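You operate a simulated robot arm through the tools that you are given. There is no shell and no other tool.

The job below is to be done with a simulated robot arm. You get a single attempt, and the scene is never put back.

## Task
Empty the glass beaker into the red can and lock the can.
Fine: put the beaker back; leave the can's lid closed and its knob locked. Set down upright: glass beaker.
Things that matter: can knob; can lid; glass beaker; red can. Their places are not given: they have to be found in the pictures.

It is judged by the outcome, as a careful person would: the job done as asked, and still so three seconds after it is handed in. It fails if anything else is knocked over, pushed out of place, dropped, spilled or broken. Lids that push on must go on centred and level and be pressed home; caps that screw on are set level and turned clockwise until they are tight.

## Robot
A 7-joint arm with a fingered hand, fixed in place. Base frame: the origin is on the floor under the middle of its stand, x ahead of it, y to its left, z up. Lengths are in mm, angles in degrees, forces in N, time in s.
With the tool pointing down near the work surface it reaches from about 360 to 840 mm from the base axis. Its first joint turns from -115.0 to 115.0 degrees. Payload 5 kg.
The tool frame sits at the grasp point between the pads (the TCP): z along the fingers, y along the line on which they close. The tips reach 32 mm beyond it. The gripper opens to 160 mm; its body begins 89 mm behind the TCP. The gripper is a hand of 4 fingers: y runs from the thumb to the fingers, the wrist lies at [0, 0, -267] in the tool frame, and closing takes about 1.5 s.
Orientation is that of the tool frame in the base frame, as a unit quaternion [w, x, y, z]. With the fingers straight down and closing along the base's y, the tool's x points along the base's -x, its y along +y and its z along -z.

## Interface
- The arm moves only by the tool apply_moves. Its argument "steps" is a list of rows, each a list of 6 numbers: the shift along the tool's x, y, z in units of 20 mm (1.0 is 20 mm), then the turn, a rotation vector about the tool's x, y, z in units of 6 degrees (1.0 is 6 degrees). In form: [[dx, dy, dz, ax, ay, az], ...]. A call has 1 to 20 rows; each row shifts and turns the commanded pose from where the row before left it, along the tool's axes as they then stand. "fingers" is the closure in counts, from 0 (fully open) to 255 (shut), set as the call begins (left out, the last holds). A call with a number of a shift or a turn outside -1 to 1 is refused whole. A row lasts 0.2 s, in which the tool goes at most 50 mm and 8.6 degrees; a call with a longer step from one row to the next is refused whole, and so is a gripper value outside its range. Where a pose cannot be reached the arm comes as near as it can. A force on the tool above 40 N (or 10 N above the force at the start of the call, whichever is more), or a blocked arm, ends the call early, and 0.2 s more pass. The fingers move at their own pace (about 108 mm/s each) and stop on an object; they squeeze with about 29 N. The grip force told is the motor's: it shows also when the fingers shut on nothing. Time passes only in rows, and 0.2 s behind the last, so rows that do not move let the fingers close. The reply holds the time, the measured pose of the TCP, the force on the tool along the base axes, the opening and the grip force, in the units named above and with some noise, with the torque about the TCP (base axes, N m) and any sound that the robot's microphone picked up.
- Cameras (640 x 400 px; columns grow to the right, rows downward): "scene" is fixed at [52, -502.1, 1241.2]; the picture's right is [-0.10, -0.99, 0.00], its down [0.15, -0.02, -0.99] and it looks along [0.98, -0.10, 0.15] (base axes); focal length 214 px, centre (320, 200). "wrist" rides on the gripper at [80, -4, -114] in the tool frame; the picture's right is [0.05, 1.00, 0.00], its down [-0.82, 0.04, -0.58] and it looks along [-0.58, 0.03, 0.82] (tool axes); focal length 265 px, centre (320, 200).
- camera(camera): a new picture of that camera. The clock stands still meanwhile.
- raise_lower(by): slides the trunk up (or, below 0, down) by that many mm; the arm rides with it, the base frame stays. It gives what a move gives, with no picture.
- set_grasp(shape): the hand has 4 fingers and takes this shape, open, in about a second: jaw (thumb against the fingers, like two jaws); tri (thumb and two fingers); tip (a fingertip pinch); poke (one finger out to press); point (the index stretched); flat (the hand flat); cup (the hand cupped); fist (a fist). The gripper value then closes the fingers along that shape, each until it touches; the sizes above hold for jaw. It gives what a move gives, with no picture.
- measure_at(camera, pixels): there is no depth. For up to 12 entries [column, row, z] of the newest picture of that camera ("zoom" is the newest enlarged one), the place [x, y] in the base frame at which the ray of that pixel passes the height z, good to about 3 mm. The clock stands still meanwhile.
- enlarge(camera, box): a new picture of the part [left, top, right, bottom] of that camera's present view, enlarged. The clock stands still meanwhile.
- job_done(): hands the job in; it is judged then, once.

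Open the gripper and draw the arm clear of the work before you hand the job in, unless the task says otherwise.

The tools are called after "Emit:" as a command line: name --pt "numbers of a row" for each row, then --argument value for the rest, lists and objects as JSON in quotes. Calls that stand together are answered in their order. apply_moves: Moves the arm, as the interface text tells. Its arguments: {"type":"object","properties":{"steps":{"type":"array"},"fingers":{"type":"number"}},"required":["steps"]} The other tools are called the same way: raise_lower (by) moves the trunk up or down; set_grasp (shape) gives the hand a shape; camera (camera) takes a picture; measure_at (camera, pixels) gives the place at which the rays of pixels pass given heights; enlarge (camera, box) takes an enlarged picture of a part of a camera's view; job_done () hands the job in.

At the start:

```text
time_s: 0.0
tcp_pos: [255.3, -482.9, 1216.4]
orientation: [0.0, 0.0, 1.0, 0.001]
contact_force: [-0.7, -0.3, 0.2]
torque: [0.01, 0.03, 0.0]
gripper_width: 159.6
grasp_force: 0.0
shape: jaw
trunk travel left (down, up): [-750.0, 240.0]
```

scene: 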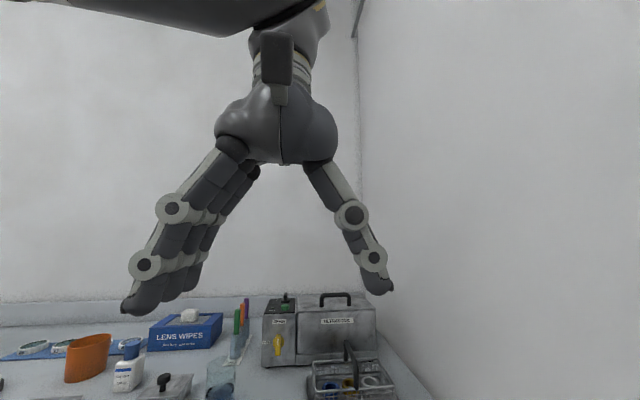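
wrist: 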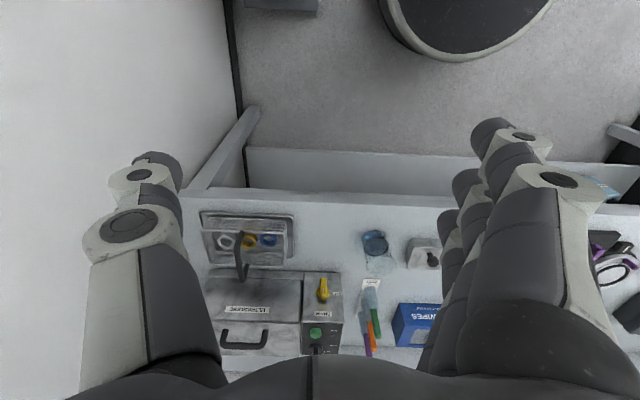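

The scene picture shows a bench with several items low in the view; I can't yet see a red can. I take enlarged views of both cameras to identify objects.

Emit:
enlarge --camera "scene" --box '[0, 280, 440, 400]'

Emit:
enlarge --camera "wrist" --box '[180, 180, 640, 400]'

```text
1.45 times, centred on (220, 340) of scene
```

zoom: 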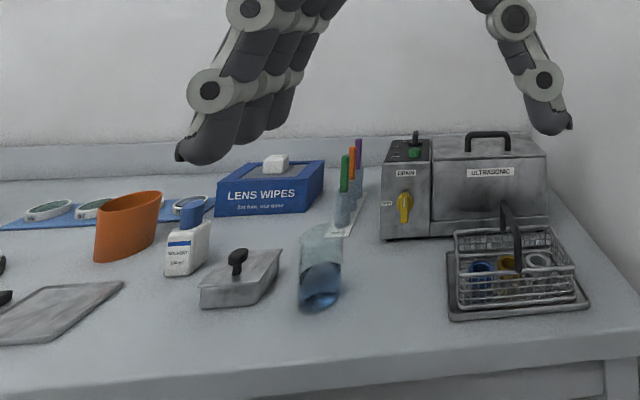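

```text
1.39 times, centred on (410, 290) of wrist
```

zoom: 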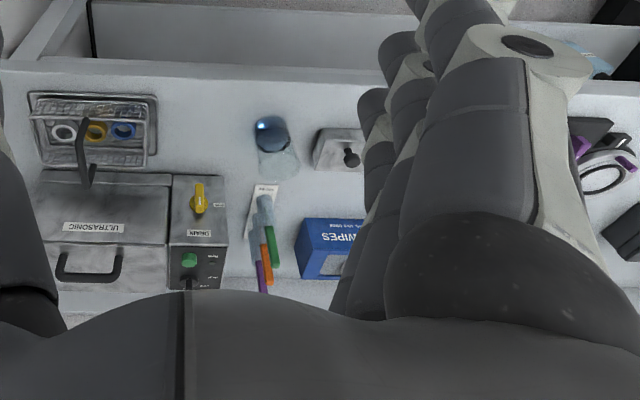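

The beaker with blue liquid appears around (220, 400) in the scene; there's no red can visible yet. I look at views centred on the picture edges to find the can.

Emit:
enlarge --camera "scene" --box '[0, 396, 640, 400]'

Emit:
enlarge --camera "scene" --box '[0, 0, 4, 400]'

Emit:
enlarge --camera "wrist" --box '[0, 0, 640, 4]'

Emit:
enlarge --camera "wrist" --box '[636, 0, 640, 400]'

```text
1.00 times, centred on (320, 398) of scene (not enlarged: the box is as wide or as high as the picture)
```

zoom: 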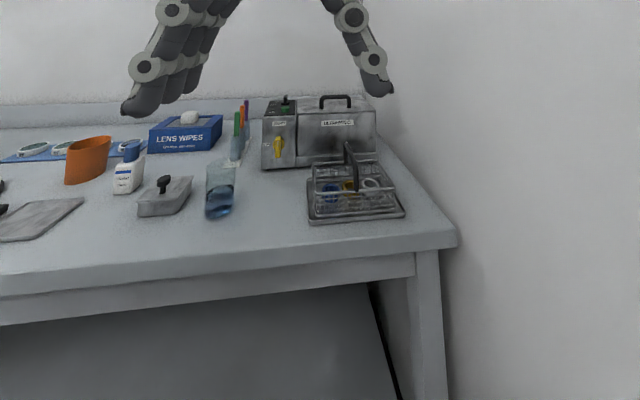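

```text
1.00 times, centred on (2, 200) of scene (not enlarged: the box is as wide or as high as the picture)
```

zoom: 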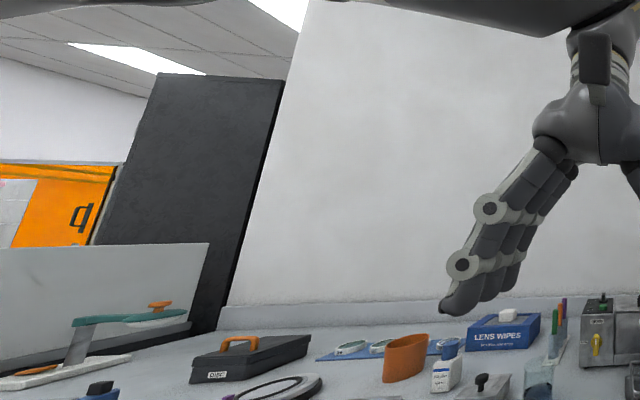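

```text
1.00 times, centred on (320, 2) of wrist (not enlarged: the box is as wide or as high as the picture)
```

zoom: 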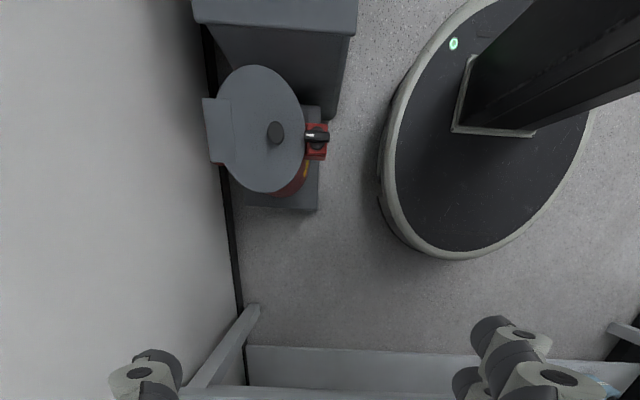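

```text
1.00 times, centred on (638, 200) of wrist (not enlarged: the box is as wide or as high as the picture)
```

zoom: 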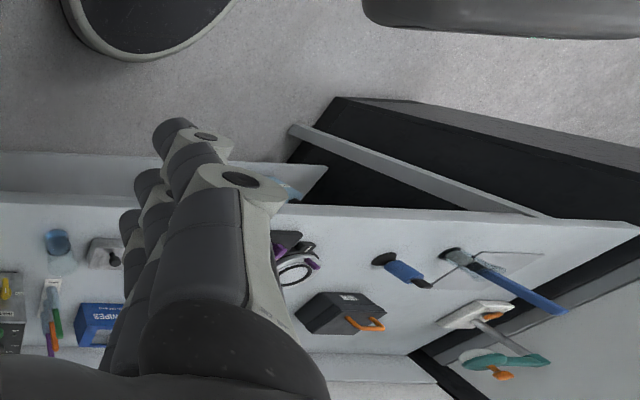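

The red can is on the right of the robot by the wall (zoomed wrist view shows grey lid with a black grip, and a black/white lock knob on a red block). I turn the tool by 90° about its axis so the wrist camera looks toward the wall.

Emit:
apply_moves --pt "0 0 0 0 0 1" --pt "0 0 0 0 0 1" --pt "0 0 0 0 0 1" --pt "0 0 0 0 0 1" --pt "0 0 0 0 0 1" --pt "0 0 0 0 0 1" --pt "0 0 0 0 0 1" --pt "0 0 0 0 0 1" --pt "0 0 0 0 0 1" --pt "0 0 0 0 0 1" --pt "0 0 0 0 0 1" --pt "0 0 0 0 0 1" --pt "0 0 0 0 0 1" --pt "0 0 0 0 0 1" --pt "0 0 0 0 0 1" --fingers 0

```text
time_s: 3.2
tcp_pos: [254.5, -482.9, 1216.1]
orientation: [0.0, 0.708, 0.706, 0.001]
contact_force: [-0.1, 0.1, 0.5]
torque: [0.02, 0.02, 0.01]
gripper_width: 159.8
grasp_force: 0.1
shape: jaw
trunk travel left (down, up): [-750.0, 240.0]
```

The tool now has x along base +y as expected. I move toward the can side (about x=35, y=-420).

Emit:
apply_moves --pt "0.286 -1 0.3 0 0 0" --pt "0.286 -1 0.3 0 0 0" --pt "0.286 -1 0.3 0 0 0" --pt "0.286 -1 0.3 0 0 0" --pt "0.286 -1 0.3 0 0 0" --pt "0.286 -1 0.3 0 0 0" --pt "0.286 -1 0.3 0 0 0" --pt "0.286 -1 0.3 0 0 0" --pt "0.286 -1 0.3 0 0 0" --pt "0.286 -1 0.3 0 0 0" --pt "0.286 -1 0.3 0 0 0"

Emit:
camera --camera "wrist"

Emit:
camera --camera "scene"

```text
time_s: 5.6
tcp_pos: [33.7, -419.5, 1149.4]
orientation: [0.0, 0.707, 0.707, 0.0]
contact_force: [-0.6, -0.5, 0.3]
torque: [0.01, -0.03, -0.02]
gripper_width: 159.5
grasp_force: 0.1
shape: jaw
trunk travel left (down, up): [-750.0, 240.0]
```

```text
taken
```

wrist: 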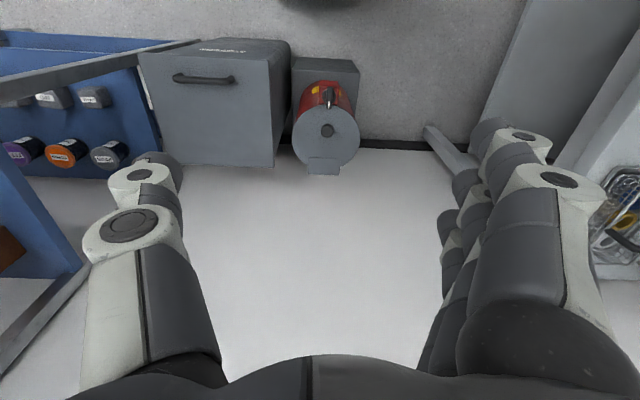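

```text
taken
```

scene: 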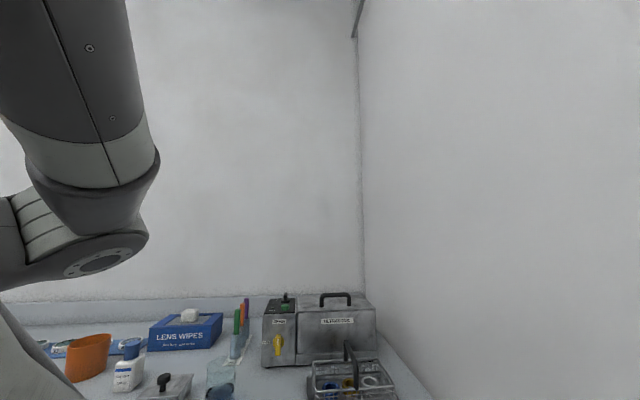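

The can is at (326, 130) in the wrist view, on a dark grey box by the wall. I enlarge it.

Emit:
enlarge --camera "wrist" --box '[260, 50, 400, 190]'

Emit:
enlarge --camera "wrist" --box '[220, 20, 440, 160]'

```text
2.86 times, centred on (330, 120) of wrist
```

zoom: 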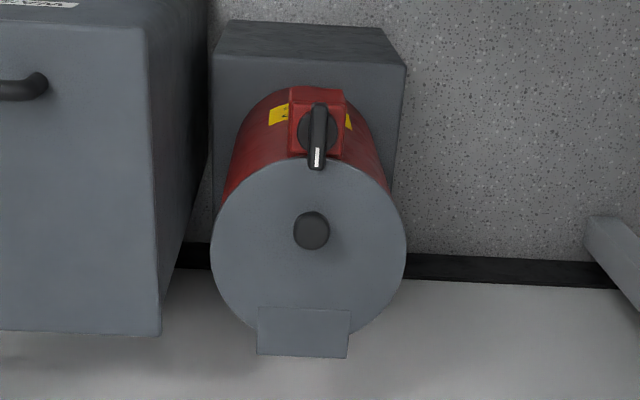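

```text
2.86 times, centred on (330, 90) of wrist
```

zoom: 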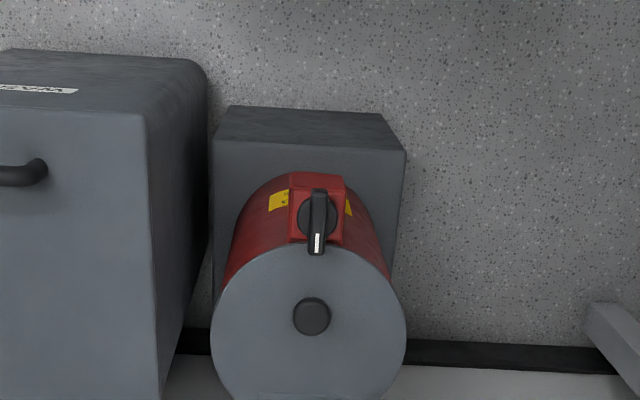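

The lid's black grip is at about (60, -576, 632) by triangulation and the lock knob sits on the can's front facing the robot. I lower the trunk to look from closer.

Emit:
raise_lower --by -400

Emit:
camera --camera "wrist"

```text
time_s: 9.4
tcp_pos: [35.9, -419.6, 749.7]
orientation: [0.0, 0.707, 0.707, 0.0]
contact_force: [-0.3, -0.1, 0.2]
torque: [-0.02, -0.02, 0.02]
gripper_width: 159.9
grasp_force: 0.1
shape: jaw
trunk travel left (down, up): [-350.0, 640.0]
```

```text
taken
```

wrist: 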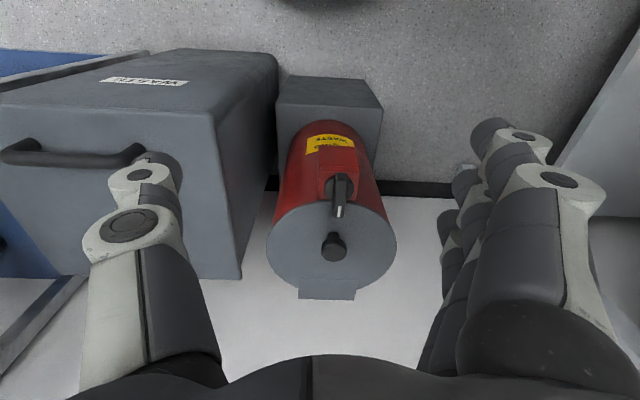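

The can is now well visible at (330, 220), with yellow label and lock knob at (340, 185). I enlarge and measure.

Emit:
enlarge --camera "wrist" --box '[250, 110, 410, 310]'

Emit:
enlarge --camera "wrist" --box '[290, 120, 390, 230]'

Emit:
measure_at --camera "wrist" --pixels '[[334, 247, 640], [334, 247, 600], [331, 200, 610], [331, 280, 610], [268, 245, 610], [396, 245, 610], [345, 215, 610], [341, 177, 610], [328, 140, 500], [240, 275, 553], [209, 112, 553]]'

```text
2.00 times, centred on (330, 210) of wrist
```

zoom: 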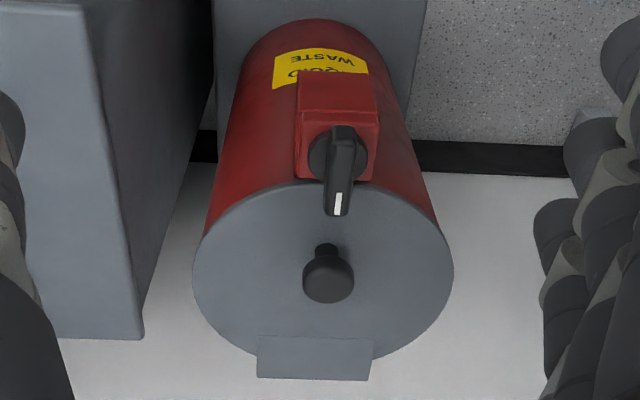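

```text
3.64 times, centred on (340, 175) of wrist
```

zoom: 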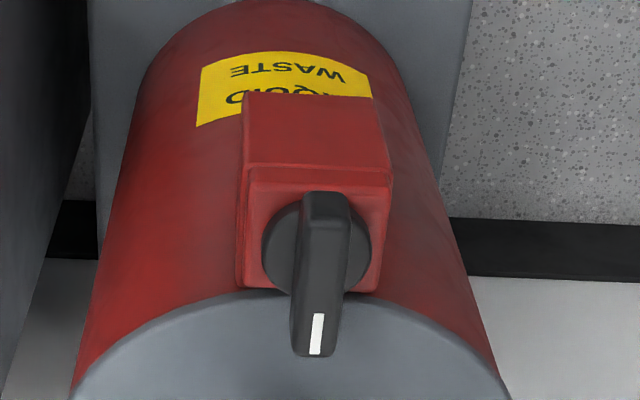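

```text
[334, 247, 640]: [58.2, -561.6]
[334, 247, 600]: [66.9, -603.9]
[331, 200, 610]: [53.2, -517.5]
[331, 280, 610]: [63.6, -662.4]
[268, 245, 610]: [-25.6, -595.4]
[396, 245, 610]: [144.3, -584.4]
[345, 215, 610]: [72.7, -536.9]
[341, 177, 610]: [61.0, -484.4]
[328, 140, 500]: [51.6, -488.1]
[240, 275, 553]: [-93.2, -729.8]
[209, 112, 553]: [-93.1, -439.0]
```

The lock knob sits on a red block at the can's front with its pointer toward the lid. I zoom in much more on the knob and on the hinge to understand them.

Emit:
enlarge --camera "wrist" --box '[316, 155, 366, 220]'

Emit:
enlarge --camera "wrist" --box '[280, 215, 390, 305]'

```text
6.15 times, centred on (341, 188) of wrist
```

zoom: 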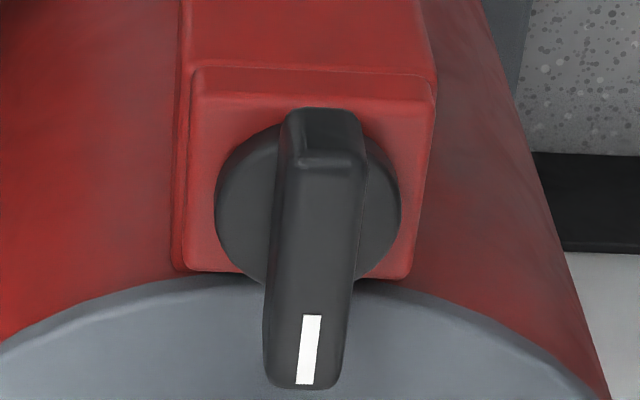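

```text
4.44 times, centred on (335, 260) of wrist
```

zoom: 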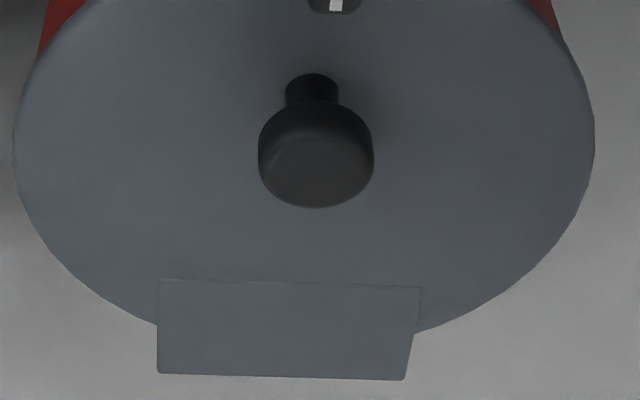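

From two views: lid grip head at about (60, -571, 644), lid front edge at (60, -523, 603), lock knob axis at (60, -493, 624) vertical with its pointer aimed at the lid. I move the camera to the +x side and tilt it for a more horizontal view of the can.

Emit:
apply_moves --pt "0 0.911 0.556 0 0 0" --pt "0 0.911 0.556 0 0 0" --pt "0 0.911 0.556 0 0 0" --pt "0 0.911 0.556 0 0 0" --pt "0 0.911 0.556 0 0 0" --pt "0 0.911 0.556 0 0 0" --pt "0 0.911 0.556 0 0 0" --pt "0 0.911 0.556 0 0 0" --pt "0 0.911 0.556 0 0 0" --pt "0 0 0 0 0 1" --pt "0 0 0 0 0 1" --pt "0 0 0 0 0 1" --pt "0 0 0 0 0 1" --pt "0 0 0 0 0 1" --pt "0 0 0 0 0 1" --pt "0 0 0 0 -1 0" --pt "0 0 0 0 -1 0" --pt "0 0 0 0 -1 0" --pt "0 0 0 0 -1 0" --pt "0 0 0 0 -1 0"

Emit:
camera --camera "wrist"

```text
time_s: 13.6
tcp_pos: [110.5, -369.2, 679.2]
orientation: [0.151, 0.861, 0.444, -0.196]
contact_force: [0.1, 0.4, -0.2]
torque: [0.04, -0.04, 0.0]
gripper_width: 160.1
grasp_force: 0.1
shape: jaw
out of reach, approached as far as the arm can: row 13, 14, 15, 16, 17, 18, 19, 20
trunk travel left (down, up): [-350.0, 640.0]
```

```text
taken
```

wrist: 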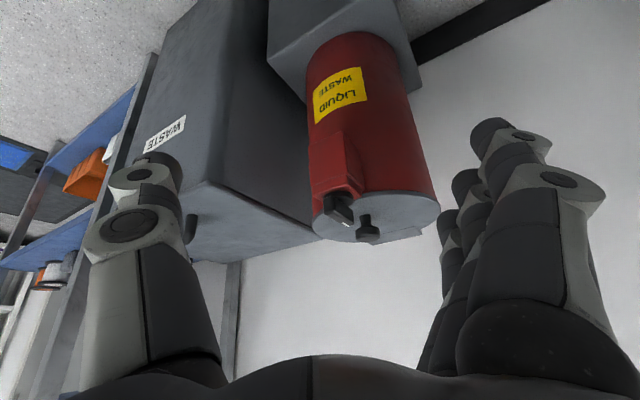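

The arm reached a limit but gave a useful oblique view: the can reads "LIQUID WASTE" with the lid at image bottom (370, 215). I enlarge it.

Emit:
enlarge --camera "wrist" --box '[290, 120, 450, 260]'

Emit:
enlarge --camera "wrist" --box '[300, 160, 380, 250]'

```text
2.86 times, centred on (370, 190) of wrist
```

zoom: 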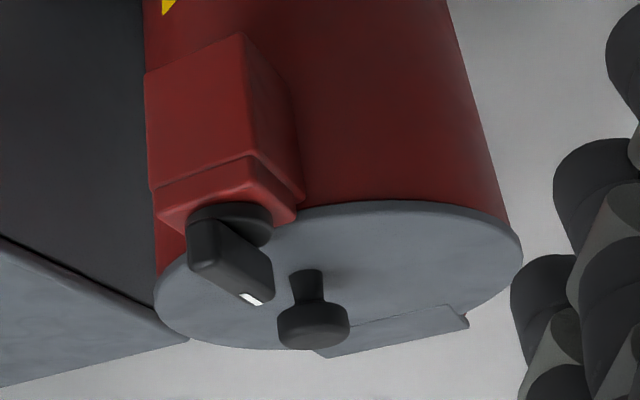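

```text
4.44 times, centred on (340, 205) of wrist
```

zoom: 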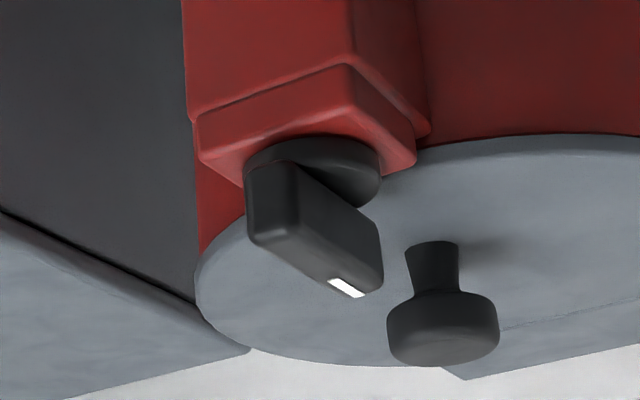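

The lock handle is a bar on a disc with vertical axis atop the red block; the lid overhangs the can just a few mm. I measure the wall (baseboard) and look at the rear hinge.

Emit:
enlarge --camera "wrist" --box '[380, 0, 500, 100]'

Emit:
measure_at --camera "wrist" --pixels '[[413, 42, 0], [413, 60, 0], [413, 60, 60], [500, 5, 0], [341, 205, 640], [368, 235, 644], [440, 205, 603], [315, 210, 603], [378, 192, 603], [440, 228, 603], [375, 150, 500]]'

```text
4.00 times, centred on (440, 50) of wrist
```

zoom: 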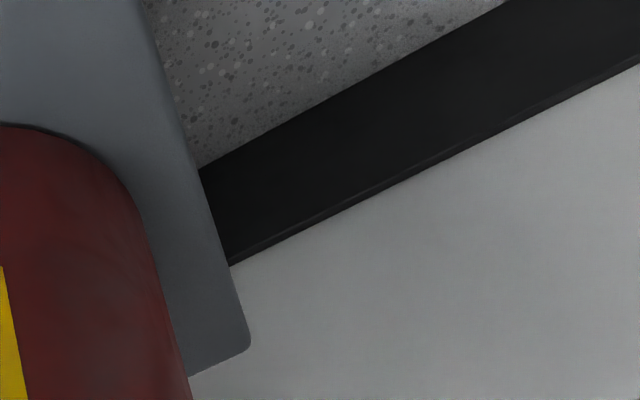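

```text
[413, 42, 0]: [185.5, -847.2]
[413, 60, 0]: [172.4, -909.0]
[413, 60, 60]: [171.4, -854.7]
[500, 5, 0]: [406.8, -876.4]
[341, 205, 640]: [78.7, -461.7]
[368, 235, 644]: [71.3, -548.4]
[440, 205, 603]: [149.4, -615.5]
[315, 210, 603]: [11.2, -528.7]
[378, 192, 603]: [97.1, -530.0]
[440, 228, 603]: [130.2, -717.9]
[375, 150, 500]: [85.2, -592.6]
```

The wall is at about y = -850, so there is roughly 150 mm behind the hinge. I undo the tilt and yaw to get back to a straight-down pose.

Emit:
apply_moves --pt "0 0 0 0 1 0" --pt "0 0 0 0 1 0" --pt "0 0 0 0 1 0" --pt "0 0 0 0 1 0" --pt "0 0 0 0 1 0"

```text
time_s: 14.8
tcp_pos: [94.5, -369.1, 665.9]
orientation: [-0.001, 0.891, 0.454, 0.0]
contact_force: [0.2, 0.6, 0.7]
torque: [0.01, -0.01, 0.02]
gripper_width: 160.2
grasp_force: 0.1
shape: jaw
trunk travel left (down, up): [-350.0, 640.0]
```

The commanded pose follows the reached pose. I yaw back by -36°, rise and go to a place above the lid grip, then change to the fingertip-pinch shape to look at it.

Emit:
apply_moves --pt "0 0 -0.94 0 0 -1" --pt "0 0 -0.94 0 0 -1" --pt "0 0 -0.94 0 0 -1" --pt "0 0 -0.94 0 0 -1" --pt "0 0 -0.94 0 0 -1" --pt "0 0 0 0 0 -1" --pt "-0.8 -0.3 0 0 0 0" --pt "-0.8 -0.3 0 0 0 0" --pt "-0.8 -0.3 0 0 0 0" --pt "-0.8 -0.3 0 0 0 0" --pt "-0.8 -0.3 0 0 0 0"

Emit:
set_grasp --shape "tip"

Emit:
camera --camera "wrist"

```text
time_s: 17.2
tcp_pos: [64.9, -449.4, 760.3]
orientation: [-0.001, 0.707, 0.707, 0.0]
contact_force: [-0.5, -0.3, 0.0]
torque: [-0.01, 0.02, -0.01]
gripper_width: 159.7
grasp_force: 0.2
shape: jaw
trunk travel left (down, up): [-350.0, 640.0]
```

```text
time_s: 18.1
tcp_pos: [64.6, -449.8, 757.9]
orientation: [-0.001, 0.707, 0.707, -0.001]
contact_force: [-0.7, -0.7, 0.1]
torque: [0.02, 0.0, -0.01]
gripper_width: 159.7
grasp_force: 0.0
shape: tip
trunk travel left (down, up): [-350.0, 640.0]
```

```text
taken
```

wrist: 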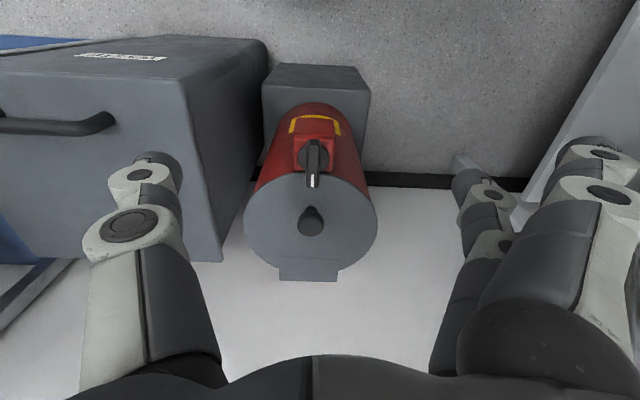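

In tip shape one finger stays forward and the others splay out. I partly close the fingers in free space to see how the pinch comes together.

Emit:
apply_moves --pt "0 0 0 0 0 0" --pt "0 0 0 0 0 0" --pt "0 0 0 0 0 0" --pt "0 0 0 0 0 0" --pt "0 0 0 0 0 0" --pt "0 0 0 0 0 0" --fingers 180

Emit:
camera --camera "wrist"

```text
time_s: 19.5
tcp_pos: [64.9, -449.5, 758.5]
orientation: [0.0, 0.707, 0.707, 0.0]
contact_force: [0.4, -0.1, 0.2]
torque: [0.0, -0.01, 0.01]
gripper_width: 47.6
grasp_force: 0.0
shape: tip
trunk travel left (down, up): [-350.0, 640.0]
```

```text
taken
```

wrist: 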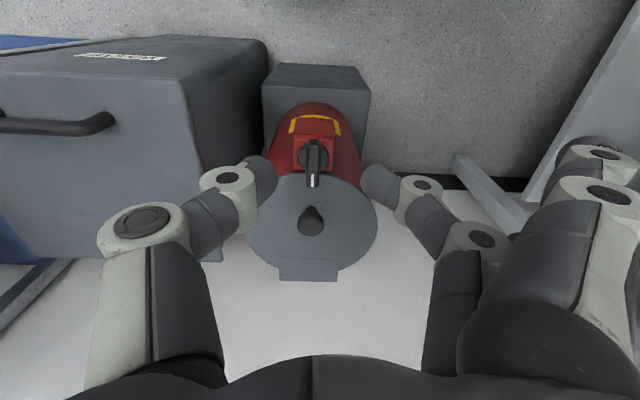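

The pinch closes linearly (width 47.6 at 180). I zoom on the lid grip and measure its position at its top height from this closer viewpoint.

Emit:
enlarge --camera "wrist" --box '[270, 170, 350, 290]'

```text
3.33 times, centred on (310, 230) of wrist
```

zoom: 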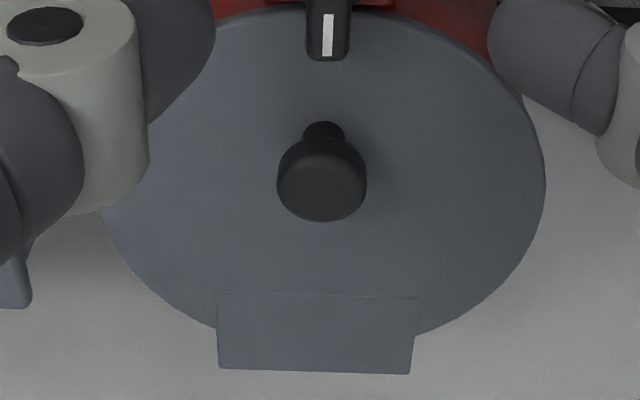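

Emit:
measure_at --camera "zoom" --pixels '[[321, 193, 644], [321, 193, 640], [321, 132, 612], [321, 132, 622], [328, 60, 640], [318, 22, 603], [104, 200, 603], [545, 185, 603], [315, 372, 603], [315, 292, 605], [276, 185, 636], [366, 185, 636]]'

```text
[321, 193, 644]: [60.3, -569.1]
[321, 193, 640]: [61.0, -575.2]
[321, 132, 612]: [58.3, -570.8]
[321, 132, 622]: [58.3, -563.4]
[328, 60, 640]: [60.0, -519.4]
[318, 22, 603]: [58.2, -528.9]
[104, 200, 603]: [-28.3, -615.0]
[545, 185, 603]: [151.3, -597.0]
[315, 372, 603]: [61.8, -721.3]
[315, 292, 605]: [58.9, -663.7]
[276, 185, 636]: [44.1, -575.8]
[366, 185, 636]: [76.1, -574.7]
```

The grip head is at about (60, -570), 32 mm wide, top at z≈644. I move above it at z≈700 with the pinch opened to ~85 mm.

Emit:
apply_moves --pt "-0.861 -0.035 0 0 0 0" --pt "-0.861 -0.035 0 0 0 0" --pt "-0.861 -0.035 0 0 0 0" --pt "-0.861 -0.035 0 0 0 0" --pt "-0.861 -0.035 0 0 0 0" --pt "-0.861 -0.035 0 0 0 0" --pt "-0.861 -0.035 0 0 0 0" --pt "0 0 0.6 0 0 0" --pt "0 0 0.6 0 0 0" --pt "0 0 0.6 0 0 0" --pt "0 0 0.6 0 0 0" --pt "0 0 0.6 0 0 0" --fingers 120

Emit:
camera --camera "wrist"

```text
time_s: 22.1
tcp_pos: [59.7, -568.3, 701.1]
orientation: [0.0, 0.707, 0.707, 0.001]
contact_force: [0.7, 0.1, -0.4]
torque: [-0.01, -0.01, 0.03]
gripper_width: 83.6
grasp_force: 0.1
shape: tip
trunk travel left (down, up): [-350.0, 640.0]
```

```text
taken
```

wrist: 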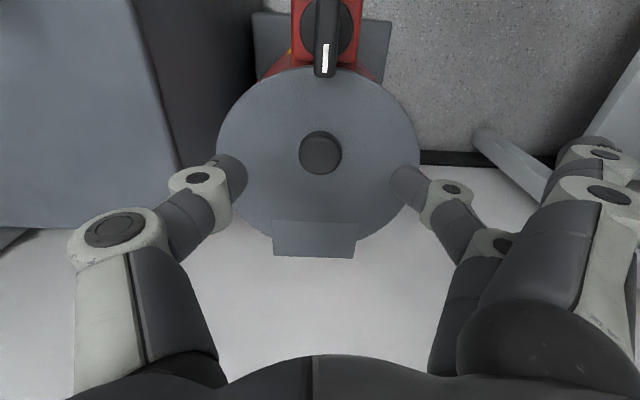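

The grip is centred at (320, 152) between the fingertips. I descend to z≈648 in small steps.

Emit:
apply_moves --pt "0 0 0.5 0 0 0" --pt "0 0 0.5 0 0 0" --pt "0 0 0.5 0 0 0" --pt "0 0 0.5 0 0 0" --pt "0 0 0.4 0 0 0" --pt "-0.05 0 0.25 0 0 0"

Emit:
camera --camera "wrist"

```text
time_s: 23.5
tcp_pos: [60.7, -569.9, 646.9]
orientation: [0.0, 0.707, 0.707, 0.0]
contact_force: [0.2, 0.0, 0.5]
torque: [-0.01, 0.02, 0.02]
gripper_width: 83.8
grasp_force: 0.1
shape: tip
trunk travel left (down, up): [-350.0, 640.0]
```

```text
taken
```

wrist: 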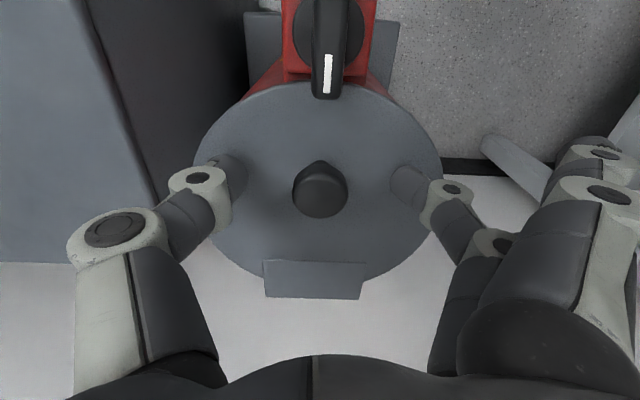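

The grip head (320, 195) is right at the TCP between the fingertips. I close the pinch on it.

Emit:
apply_moves --pt "0 0 0 0 0 0" --pt "0 0 0 0 0 0" --pt "0 0 0 0 0 0" --pt "0 0 0 0 0 0" --pt "0 0 0 0 0 0" --pt "0 0 0 0 0 0" --fingers 255

Emit:
camera --camera "wrist"

```text
time_s: 24.9
tcp_pos: [60.2, -571.7, 646.6]
orientation: [-0.001, 0.707, 0.707, 0.001]
contact_force: [-1.5, 5.5, -10.7]
torque: [0.07, 0.16, -0.02]
gripper_width: 23.7
grasp_force: 29.2
shape: tip
trunk travel left (down, up): [-350.0, 640.0]
```

```text
taken
```

wrist: 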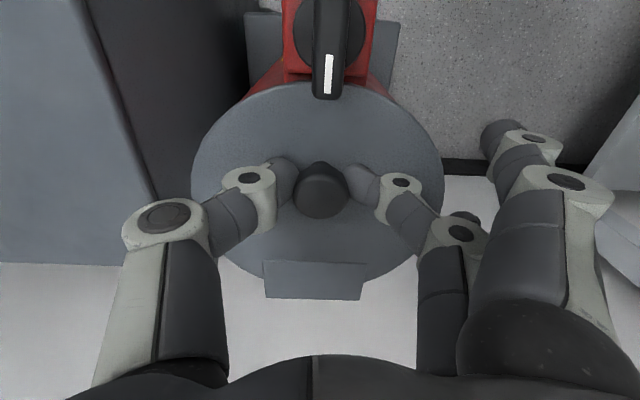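

Gripped with 29 N at width 23.7. I lift gently by a few millimetres and watch the force to find out whether the lid is locked.

Emit:
apply_moves --pt "0 0 -0.1 0 0 0" --pt "0 0 -0.1 0 0 0" --pt "0 0 -0.1 0 0 0" --pt "0 0 0 0 0 0"

```text
time_s: 25.9
tcp_pos: [59.3, -571.4, 654.2]
orientation: [0.002, 0.707, 0.707, -0.001]
contact_force: [0.4, 8.0, -21.8]
torque: [0.22, -0.05, 0.02]
gripper_width: 19.3
grasp_force: 29.6
shape: tip
trunk travel left (down, up): [-350.0, 640.0]
```

TCP rose ~7 mm with a 22 N downward pull and the width shrank to 19. I check the picture to see whether the lid moved.

Emit:
camera --camera "wrist"

Emit:
enlarge --camera "wrist" --box '[240, 100, 400, 260]'

```text
taken
```

wrist: 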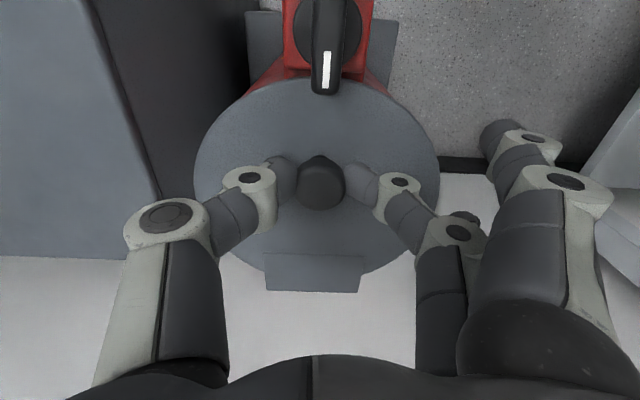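

```text
2.50 times, centred on (320, 180) of wrist
```

zoom: 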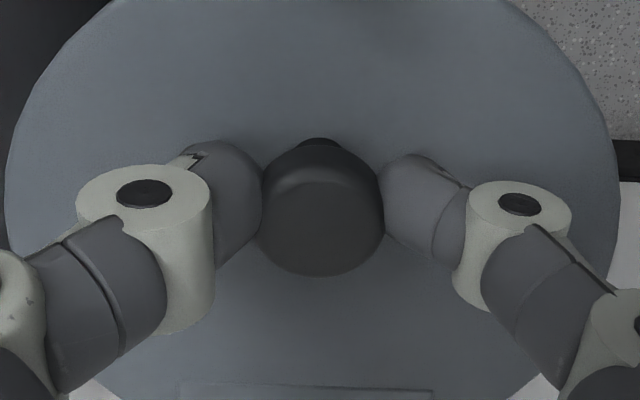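

The lid didn't move (the hand slid up on the grip), so the lid is locked with the pointer in its present position. I lower back, open and retreat upward to work on the lock knob.

Emit:
apply_moves --pt "0 0 0.15 0 0 0" --pt "0 0 0.15 0 0 0"

Emit:
apply_moves --pt "0 0 0 0 0 0" --pt "0 0 0 0 0 0" --pt "0 0 0 0 0 0" --pt "0 0 0 0 0 0" --pt "0 0 -0.7 0 0 0" --pt "0 0 -1 0 0 0" --pt "0 0 -1 0 0 0" --pt "0 0 -1 0 0 0" --fingers 120

Emit:
camera --camera "wrist"

```text
time_s: 26.5
tcp_pos: [60.5, -570.3, 650.3]
orientation: [0.002, 0.707, 0.707, -0.002]
contact_force: [-3.7, -4.5, 20.6]
torque: [-0.13, 0.23, 0.01]
gripper_width: 23.3
grasp_force: 29.0
shape: tip
trunk travel left (down, up): [-350.0, 640.0]
```

```text
time_s: 28.3
tcp_pos: [60.5, -570.1, 721.2]
orientation: [0.0, 0.707, 0.708, 0.0]
contact_force: [0.8, 0.6, -0.4]
torque: [0.04, 0.01, -0.03]
gripper_width: 83.8
grasp_force: 0.0
shape: tip
trunk travel left (down, up): [-350.0, 640.0]
```

```text
taken
```

wrist: 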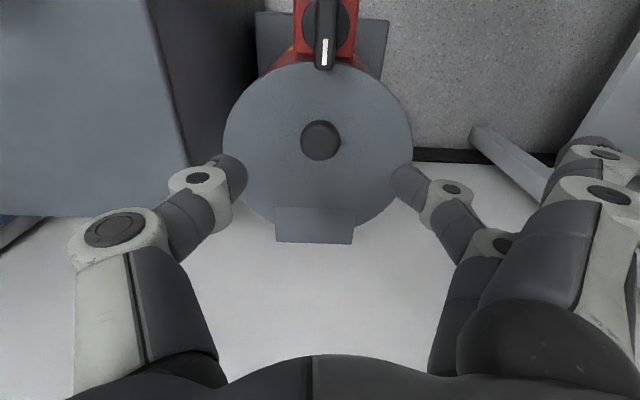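

Retreated. Now I move above the lock knob (axis about (60, -493)) at the same height and look.

Emit:
apply_moves --pt "0.77 0 0 0 0 0" --pt "0.77 0 0 0 0 0" --pt "0.77 0 0 0 0 0" --pt "0.77 0 0 0 0 0" --pt "0.77 0 0 0 0 0" --pt "0 0 0 0 0 0" --fingers 160

Emit:
camera --camera "wrist"

Emit:
enlarge --camera "wrist" --box '[260, 90, 380, 210]'

```text
time_s: 29.7
tcp_pos: [59.6, -493.3, 719.4]
orientation: [0.0, 0.708, 0.707, 0.0]
contact_force: [0.2, -0.1, -0.3]
torque: [-0.02, -0.02, -0.01]
gripper_width: 60.5
grasp_force: 0.1
shape: tip
trunk travel left (down, up): [-350.0, 640.0]
```

```text
taken
```

wrist: 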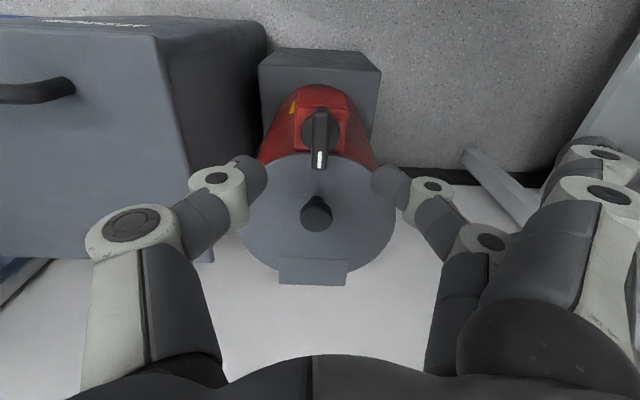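

```text
3.33 times, centred on (320, 150) of wrist
```

zoom: 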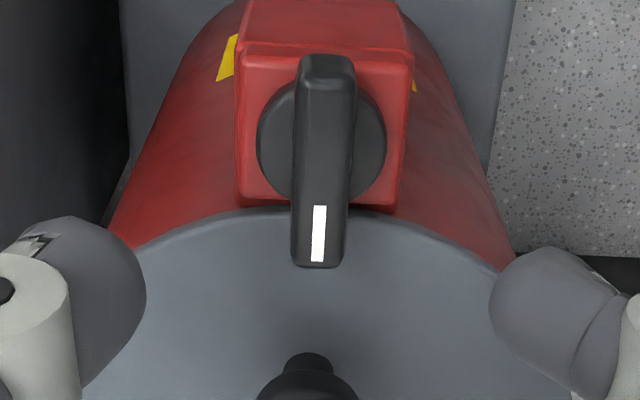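

Emit:
measure_at --camera "zoom" --pixels '[[320, 142, 624], [258, 142, 624], [386, 142, 624], [317, 266, 640], [325, 78, 640], [296, 250, 636], [342, 250, 636], [236, 55, 618], [410, 50, 618], [400, 204, 618], [240, 204, 618], [315, 390, 645]]'

```text
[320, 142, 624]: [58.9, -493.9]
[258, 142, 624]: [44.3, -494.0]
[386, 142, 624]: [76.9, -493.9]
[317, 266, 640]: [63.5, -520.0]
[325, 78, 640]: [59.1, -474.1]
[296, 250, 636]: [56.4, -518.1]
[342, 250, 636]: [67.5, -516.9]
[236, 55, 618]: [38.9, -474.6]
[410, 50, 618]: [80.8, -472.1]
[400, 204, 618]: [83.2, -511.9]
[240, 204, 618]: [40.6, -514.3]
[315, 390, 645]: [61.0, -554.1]
```

Knob axis at (60.5, -494), bar from y=-474 to -520 with top at ~640. I descend to z≈658 so the fingertips straddle the bar, then close.

Emit:
apply_moves --pt "0 0.05 0.6 0 0 0" --pt "0 0 0.6 0 0 0" --pt "0 0 0.6 0 0 0" --pt "0 0 0.6 0 0 0" --pt "-0.03 0 0.5 0 0 0" --pt "0 0 0.15 0 0 0"

Emit:
camera --camera "wrist"

```text
time_s: 31.1
tcp_pos: [60.3, -494.9, 660.4]
orientation: [0.0, 0.707, 0.708, 0.0]
contact_force: [0.0, 0.1, 0.2]
torque: [-0.05, 0.01, -0.01]
gripper_width: 60.5
grasp_force: 0.1
shape: tip
trunk travel left (down, up): [-350.0, 640.0]
```

```text
taken
```

wrist: 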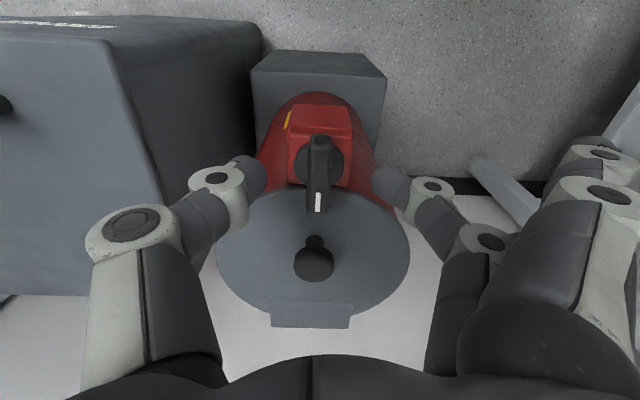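

The bar (318, 175) lies between the fingertips. I close the pinch on it.

Emit:
apply_moves --pt "0 0 0 0 0 0" --pt "0 0 0 0 0 0" --pt "0 0 0 0 0 0" --pt "0 0 0 0 0 0" --pt "0 0 0 0 0 0" --fingers 255

Emit:
enlarge --camera "wrist" --box '[240, 100, 400, 240]'

```text
time_s: 32.3
tcp_pos: [58.9, -494.1, 661.6]
orientation: [-0.001, 0.707, 0.707, 0.0]
contact_force: [0.9, 1.0, -2.4]
torque: [0.0, 0.03, -0.01]
gripper_width: 7.8
grasp_force: 29.1
shape: tip
trunk travel left (down, up): [-350.0, 640.0]
```

```text
2.86 times, centred on (320, 170) of wrist
```

zoom: 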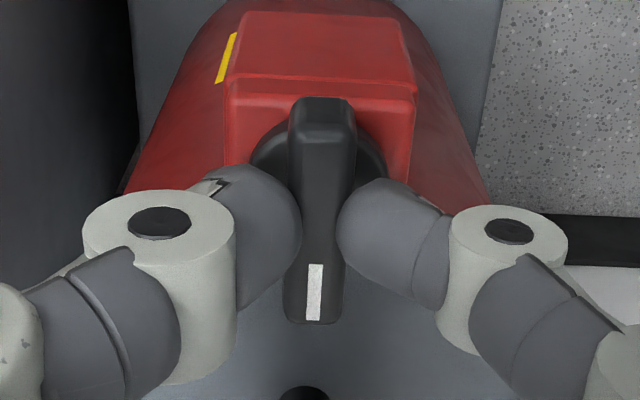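

Pinched on the bar. I turn the knob counter-clockwise seen from above (negative about tool z) by a few degrees and read the torque.

Emit:
apply_moves --pt "0 0 0 0 0 -0.5" --pt "0 0 0 0 0 -0.5" --pt "0 0 0 0 0 -0.5" --pt "0 0 0 0 0 0"

Emit:
enlarge --camera "wrist" --box '[240, 100, 400, 240]'

```text
time_s: 33.3
tcp_pos: [61.3, -494.0, 659.8]
orientation: [0.001, 0.65, 0.76, 0.0]
contact_force: [-6.3, -1.5, -2.3]
torque: [-0.07, 0.15, 0.01]
gripper_width: 7.9
grasp_force: 28.9
shape: tip
trunk travel left (down, up): [-350.0, 640.0]
```

```text
2.86 times, centred on (320, 170) of wrist
```

zoom: 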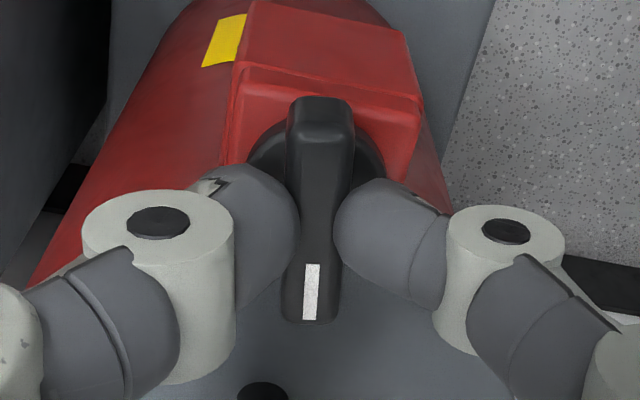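

The knob turned with the hand (block appears tilted, bar stays upright in view) with little torque. I continue counter-clockwise.

Emit:
apply_moves --pt "0 0 0 0 0 -0.7" --pt "0 0 0 0 0 -0.7" --pt "0 0 0 0 0 -0.7" --pt "0 0 0 0 0 -0.7" --pt "0 0 0 0 0 -0.7" --pt "0 0 0 0 0 -0.7" --pt "0 0 0 0 0 -0.7" --pt "0 0 0 0 0 0"

Emit:
enlarge --camera "wrist" --box '[240, 100, 400, 240]'

```text
time_s: 35.1
tcp_pos: [58.8, -493.1, 661.3]
orientation: [0.0, 0.436, 0.9, 0.0]
contact_force: [-12.3, 3.4, 3.2]
torque: [0.06, 0.36, -0.03]
gripper_width: 7.6
grasp_force: 28.9
shape: tip
trunk travel left (down, up): [-350.0, 640.0]
```

```text
2.86 times, centred on (320, 170) of wrist
```

zoom: 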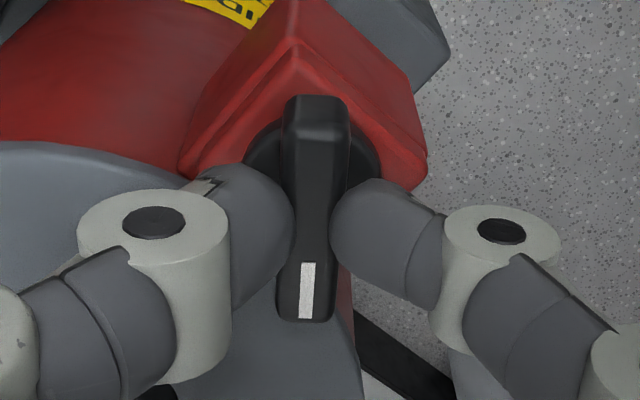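

Turned 38° so far with a side force of 12 N; I nudge the hand 2 mm toward -x and continue turning.

Emit:
apply_moves --pt "0.06 -0.08 0 0 0 -0.7" --pt "0 0 0 0 0 -0.7" --pt "0 0 0 0 0 -0.7" --pt "0 0 0 0 0 -0.7" --pt "0 0 0 0 0 -0.7" --pt "0 0 0 0 0 -0.7" --pt "0 0 0 0 0 0"

Emit:
enlarge --camera "wrist" --box '[240, 100, 400, 240]'

```text
time_s: 36.7
tcp_pos: [58.0, -493.6, 659.8]
orientation: [0.0, 0.229, 0.973, 0.0]
contact_force: [-13.4, -7.2, 5.6]
torque: [-0.23, 0.33, -0.06]
gripper_width: 7.4
grasp_force: 29.1
shape: tip
trunk travel left (down, up): [-350.0, 640.0]
```

```text
2.86 times, centred on (320, 170) of wrist
```

zoom: 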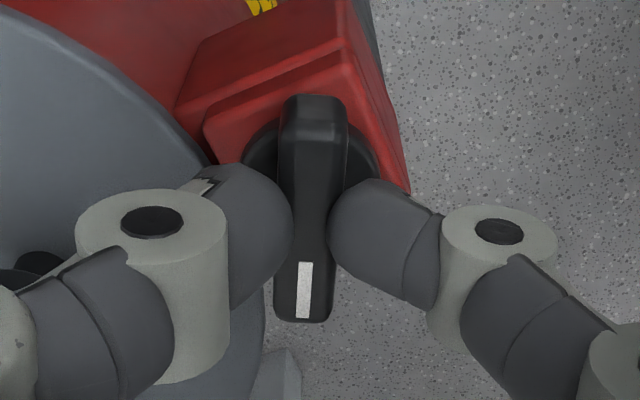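

Now about 63° turned. I continue toward 90° with a small nudge to relieve the side force.

Emit:
apply_moves --pt "0.045 -0.078 0 0 0 -0.7" --pt "0 0 0 0 0 -0.7" --pt "0 0 0 0 0 -0.7" --pt "0 0 0 0 0 -0.7" --pt "0 0 0 0 0 -0.7" --pt "0 0 0 0 0 -0.7" --pt "0 0 0 0 0 0"

Emit:
enlarge --camera "wrist" --box '[240, 100, 400, 240]'

```text
time_s: 38.3
tcp_pos: [55.6, -496.3, 660.1]
orientation: [0.001, 0.011, 1.0, 0.0]
contact_force: [-12.3, -7.5, 2.5]
torque: [-0.24, 0.26, -0.08]
gripper_width: 7.4
grasp_force: 29.3
shape: tip
trunk travel left (down, up): [-350.0, 640.0]
```

```text
2.86 times, centred on (320, 170) of wrist
```

zoom: 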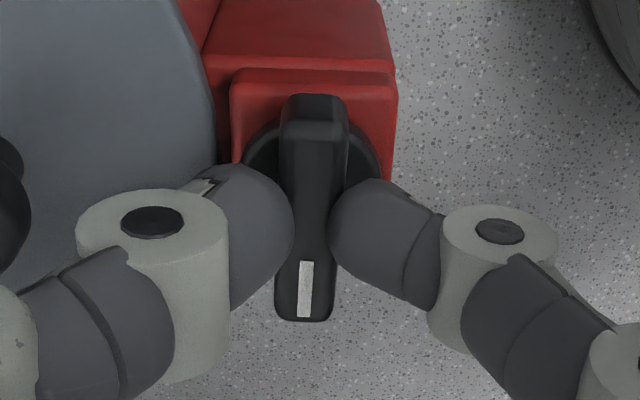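

Rotated ~89°; the pointer now points to +x. I try a little further to feel for an end stop.

Emit:
apply_moves --pt "0.05 -0.05 0 0 0 -0.6" --pt "0 0 0 0 0 -0.6" --pt "0 0 0 0 0 0"

Emit:
enlarge --camera "wrist" --box '[240, 100, 400, 240]'

```text
time_s: 39.1
tcp_pos: [56.7, -495.8, 660.5]
orientation: [-0.001, -0.052, 0.999, 0.0]
contact_force: [-4.7, 0.2, 4.4]
torque: [-0.08, 0.14, -0.3]
gripper_width: 7.3
grasp_force: 29.0
shape: tip
trunk travel left (down, up): [-350.0, 640.0]
```

```text
2.86 times, centred on (320, 170) of wrist
```

zoom: 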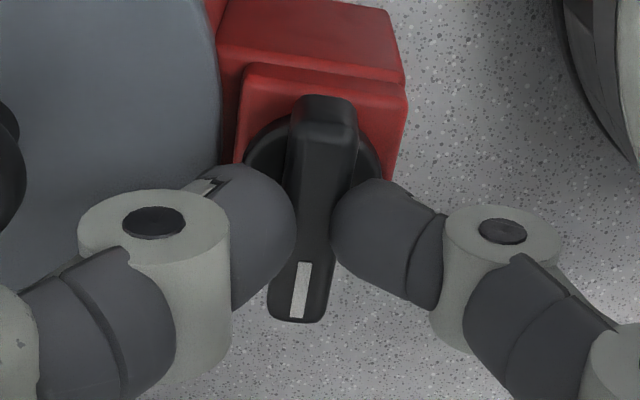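

Torque rose to 0.3 N m, so the stop is at 90°: unlocked. I release, rise, and turn the hand back by 90°.

Emit:
apply_moves --pt "0 0 0 0 0 0.4" --pt "0 0 0 0 0 0" --pt "0 0 0 0 0 0" --pt "0 0 0 0 0 0" --pt "0 0 -0.8 0 0 0" --pt "0 0 -1 0 0 0" --pt "0 0 -1 0 0 0" --fingers 120

Emit:
camera --camera "wrist"

```text
time_s: 40.7
tcp_pos: [56.2, -496.3, 716.1]
orientation: [0.0, -0.032, 0.999, 0.0]
contact_force: [-0.2, 0.0, 0.3]
torque: [0.02, 0.02, 0.05]
gripper_width: 83.7
grasp_force: 0.1
shape: tip
trunk travel left (down, up): [-350.0, 640.0]
```

```text
taken
```

wrist: 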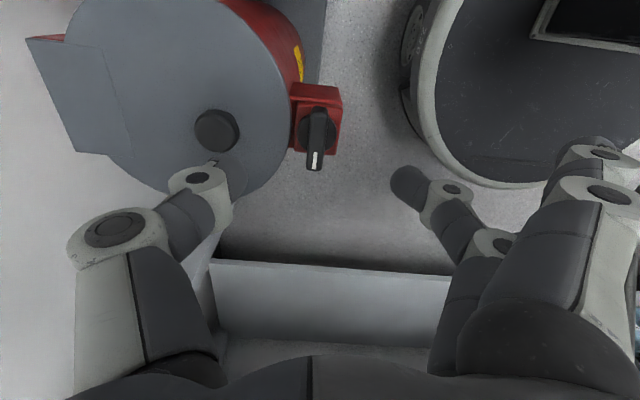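

The pointer stays at the +x (unlocked) position. I rotate the hand back and go above the lid grip again.

Emit:
apply_moves --pt "0 0 0 0 0 0.976" --pt "0 0 0 0 0 0.976" --pt "0 0 0 0 0 0.976" --pt "0 0 0 0 0 0.976" --pt "0 0 0 0 0 0.976" --pt "0 0 0 0 0 0.976" --pt "0 0 0 0 0 0.976" --pt "0 0 0 0 0 0.976" --pt "0 0 0 0 0 0.976" --pt "0 0 0 0 0 0.976" --pt "0 0 0 0 0 0.976" --pt "0 0 0 0 0 0.976" --pt "0 0 0 0 0 0.976" --pt "0 0 0 0 0 0.976" --pt "0 0 0 0 0 0.976" --pt "0 0 0 0 0 0.976" --pt "-0.92 0.05 0 0 0 0" --pt "-0.92 0.05 0 0 0 0" --pt "-0.92 0.05 0 0 0 0" --pt "-0.92 0.05 0 0 0 0"

Emit:
camera --camera "wrist"

```text
time_s: 44.9
tcp_pos: [60.4, -569.4, 716.7]
orientation: [0.0, 0.708, 0.706, 0.0]
contact_force: [-0.2, 0.8, 0.0]
torque: [-0.03, 0.01, 0.04]
gripper_width: 83.6
grasp_force: 0.0
shape: tip
trunk travel left (down, up): [-350.0, 640.0]
```

```text
taken
```

wrist: 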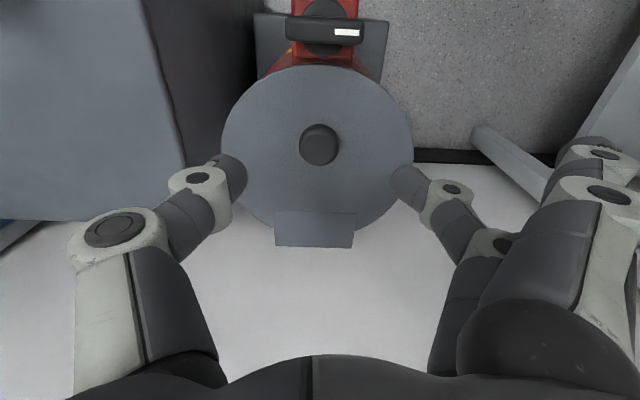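

Unlocked pointer visible at (340, 32). I descend onto the grip again and close the pinch.

Emit:
apply_moves --pt "0 0 0.6 0 0 0" --pt "0 0 0.6 0 0 0" --pt "0 0 0.6 0 0 0" --pt "0 0 0.6 0 0 0" --pt "-0.03 0 0.6 0 0 0" --pt "0 0 0.5 0 0 0"

Emit:
apply_moves --pt "0 0 0 0 0 0" --pt "0 0 0 0 0 0" --pt "0 0 0 0 0 0" --pt "0 0 0 0 0 0" --pt "0 0 0 0 0 0" --fingers 255

```text
time_s: 46.3
tcp_pos: [60.9, -570.2, 647.2]
orientation: [0.0, 0.709, 0.705, -0.001]
contact_force: [0.2, -0.5, -1.0]
torque: [-0.01, 0.01, -0.01]
gripper_width: 83.6
grasp_force: 0.1
shape: tip
trunk travel left (down, up): [-350.0, 640.0]
```

```text
time_s: 47.5
tcp_pos: [60.1, -570.8, 647.3]
orientation: [0.0, 0.708, 0.706, 0.0]
contact_force: [-2.1, 0.2, -2.6]
torque: [0.04, 0.13, -0.01]
gripper_width: 23.6
grasp_force: 28.5
shape: tip
trunk travel left (down, up): [-350.0, 640.0]
```

Gripped again. I lift about 10 mm along the lid's arc and read the force.

Emit:
apply_moves --pt "-0.05 0 -0.18 0 0 0" --pt "-0.06 0 -0.18 0 0 0" --pt "-0.06 0 -0.18 0 0 0" --pt "0 0 0 0 0 0"

Emit:
camera --camera "wrist"

```text
time_s: 48.5
tcp_pos: [58.6, -572.0, 657.4]
orientation: [0.001, 0.709, 0.706, -0.001]
contact_force: [-1.0, 10.9, -0.5]
torque: [0.3, 0.16, -0.02]
gripper_width: 23.6
grasp_force: 28.7
shape: tip
trunk travel left (down, up): [-350.0, 640.0]
```

```text
taken
```

wrist: 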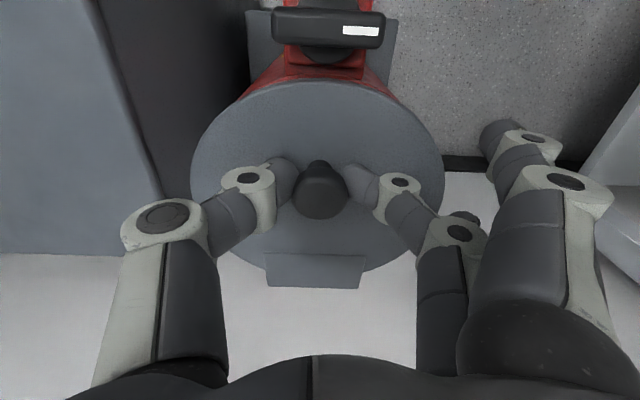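

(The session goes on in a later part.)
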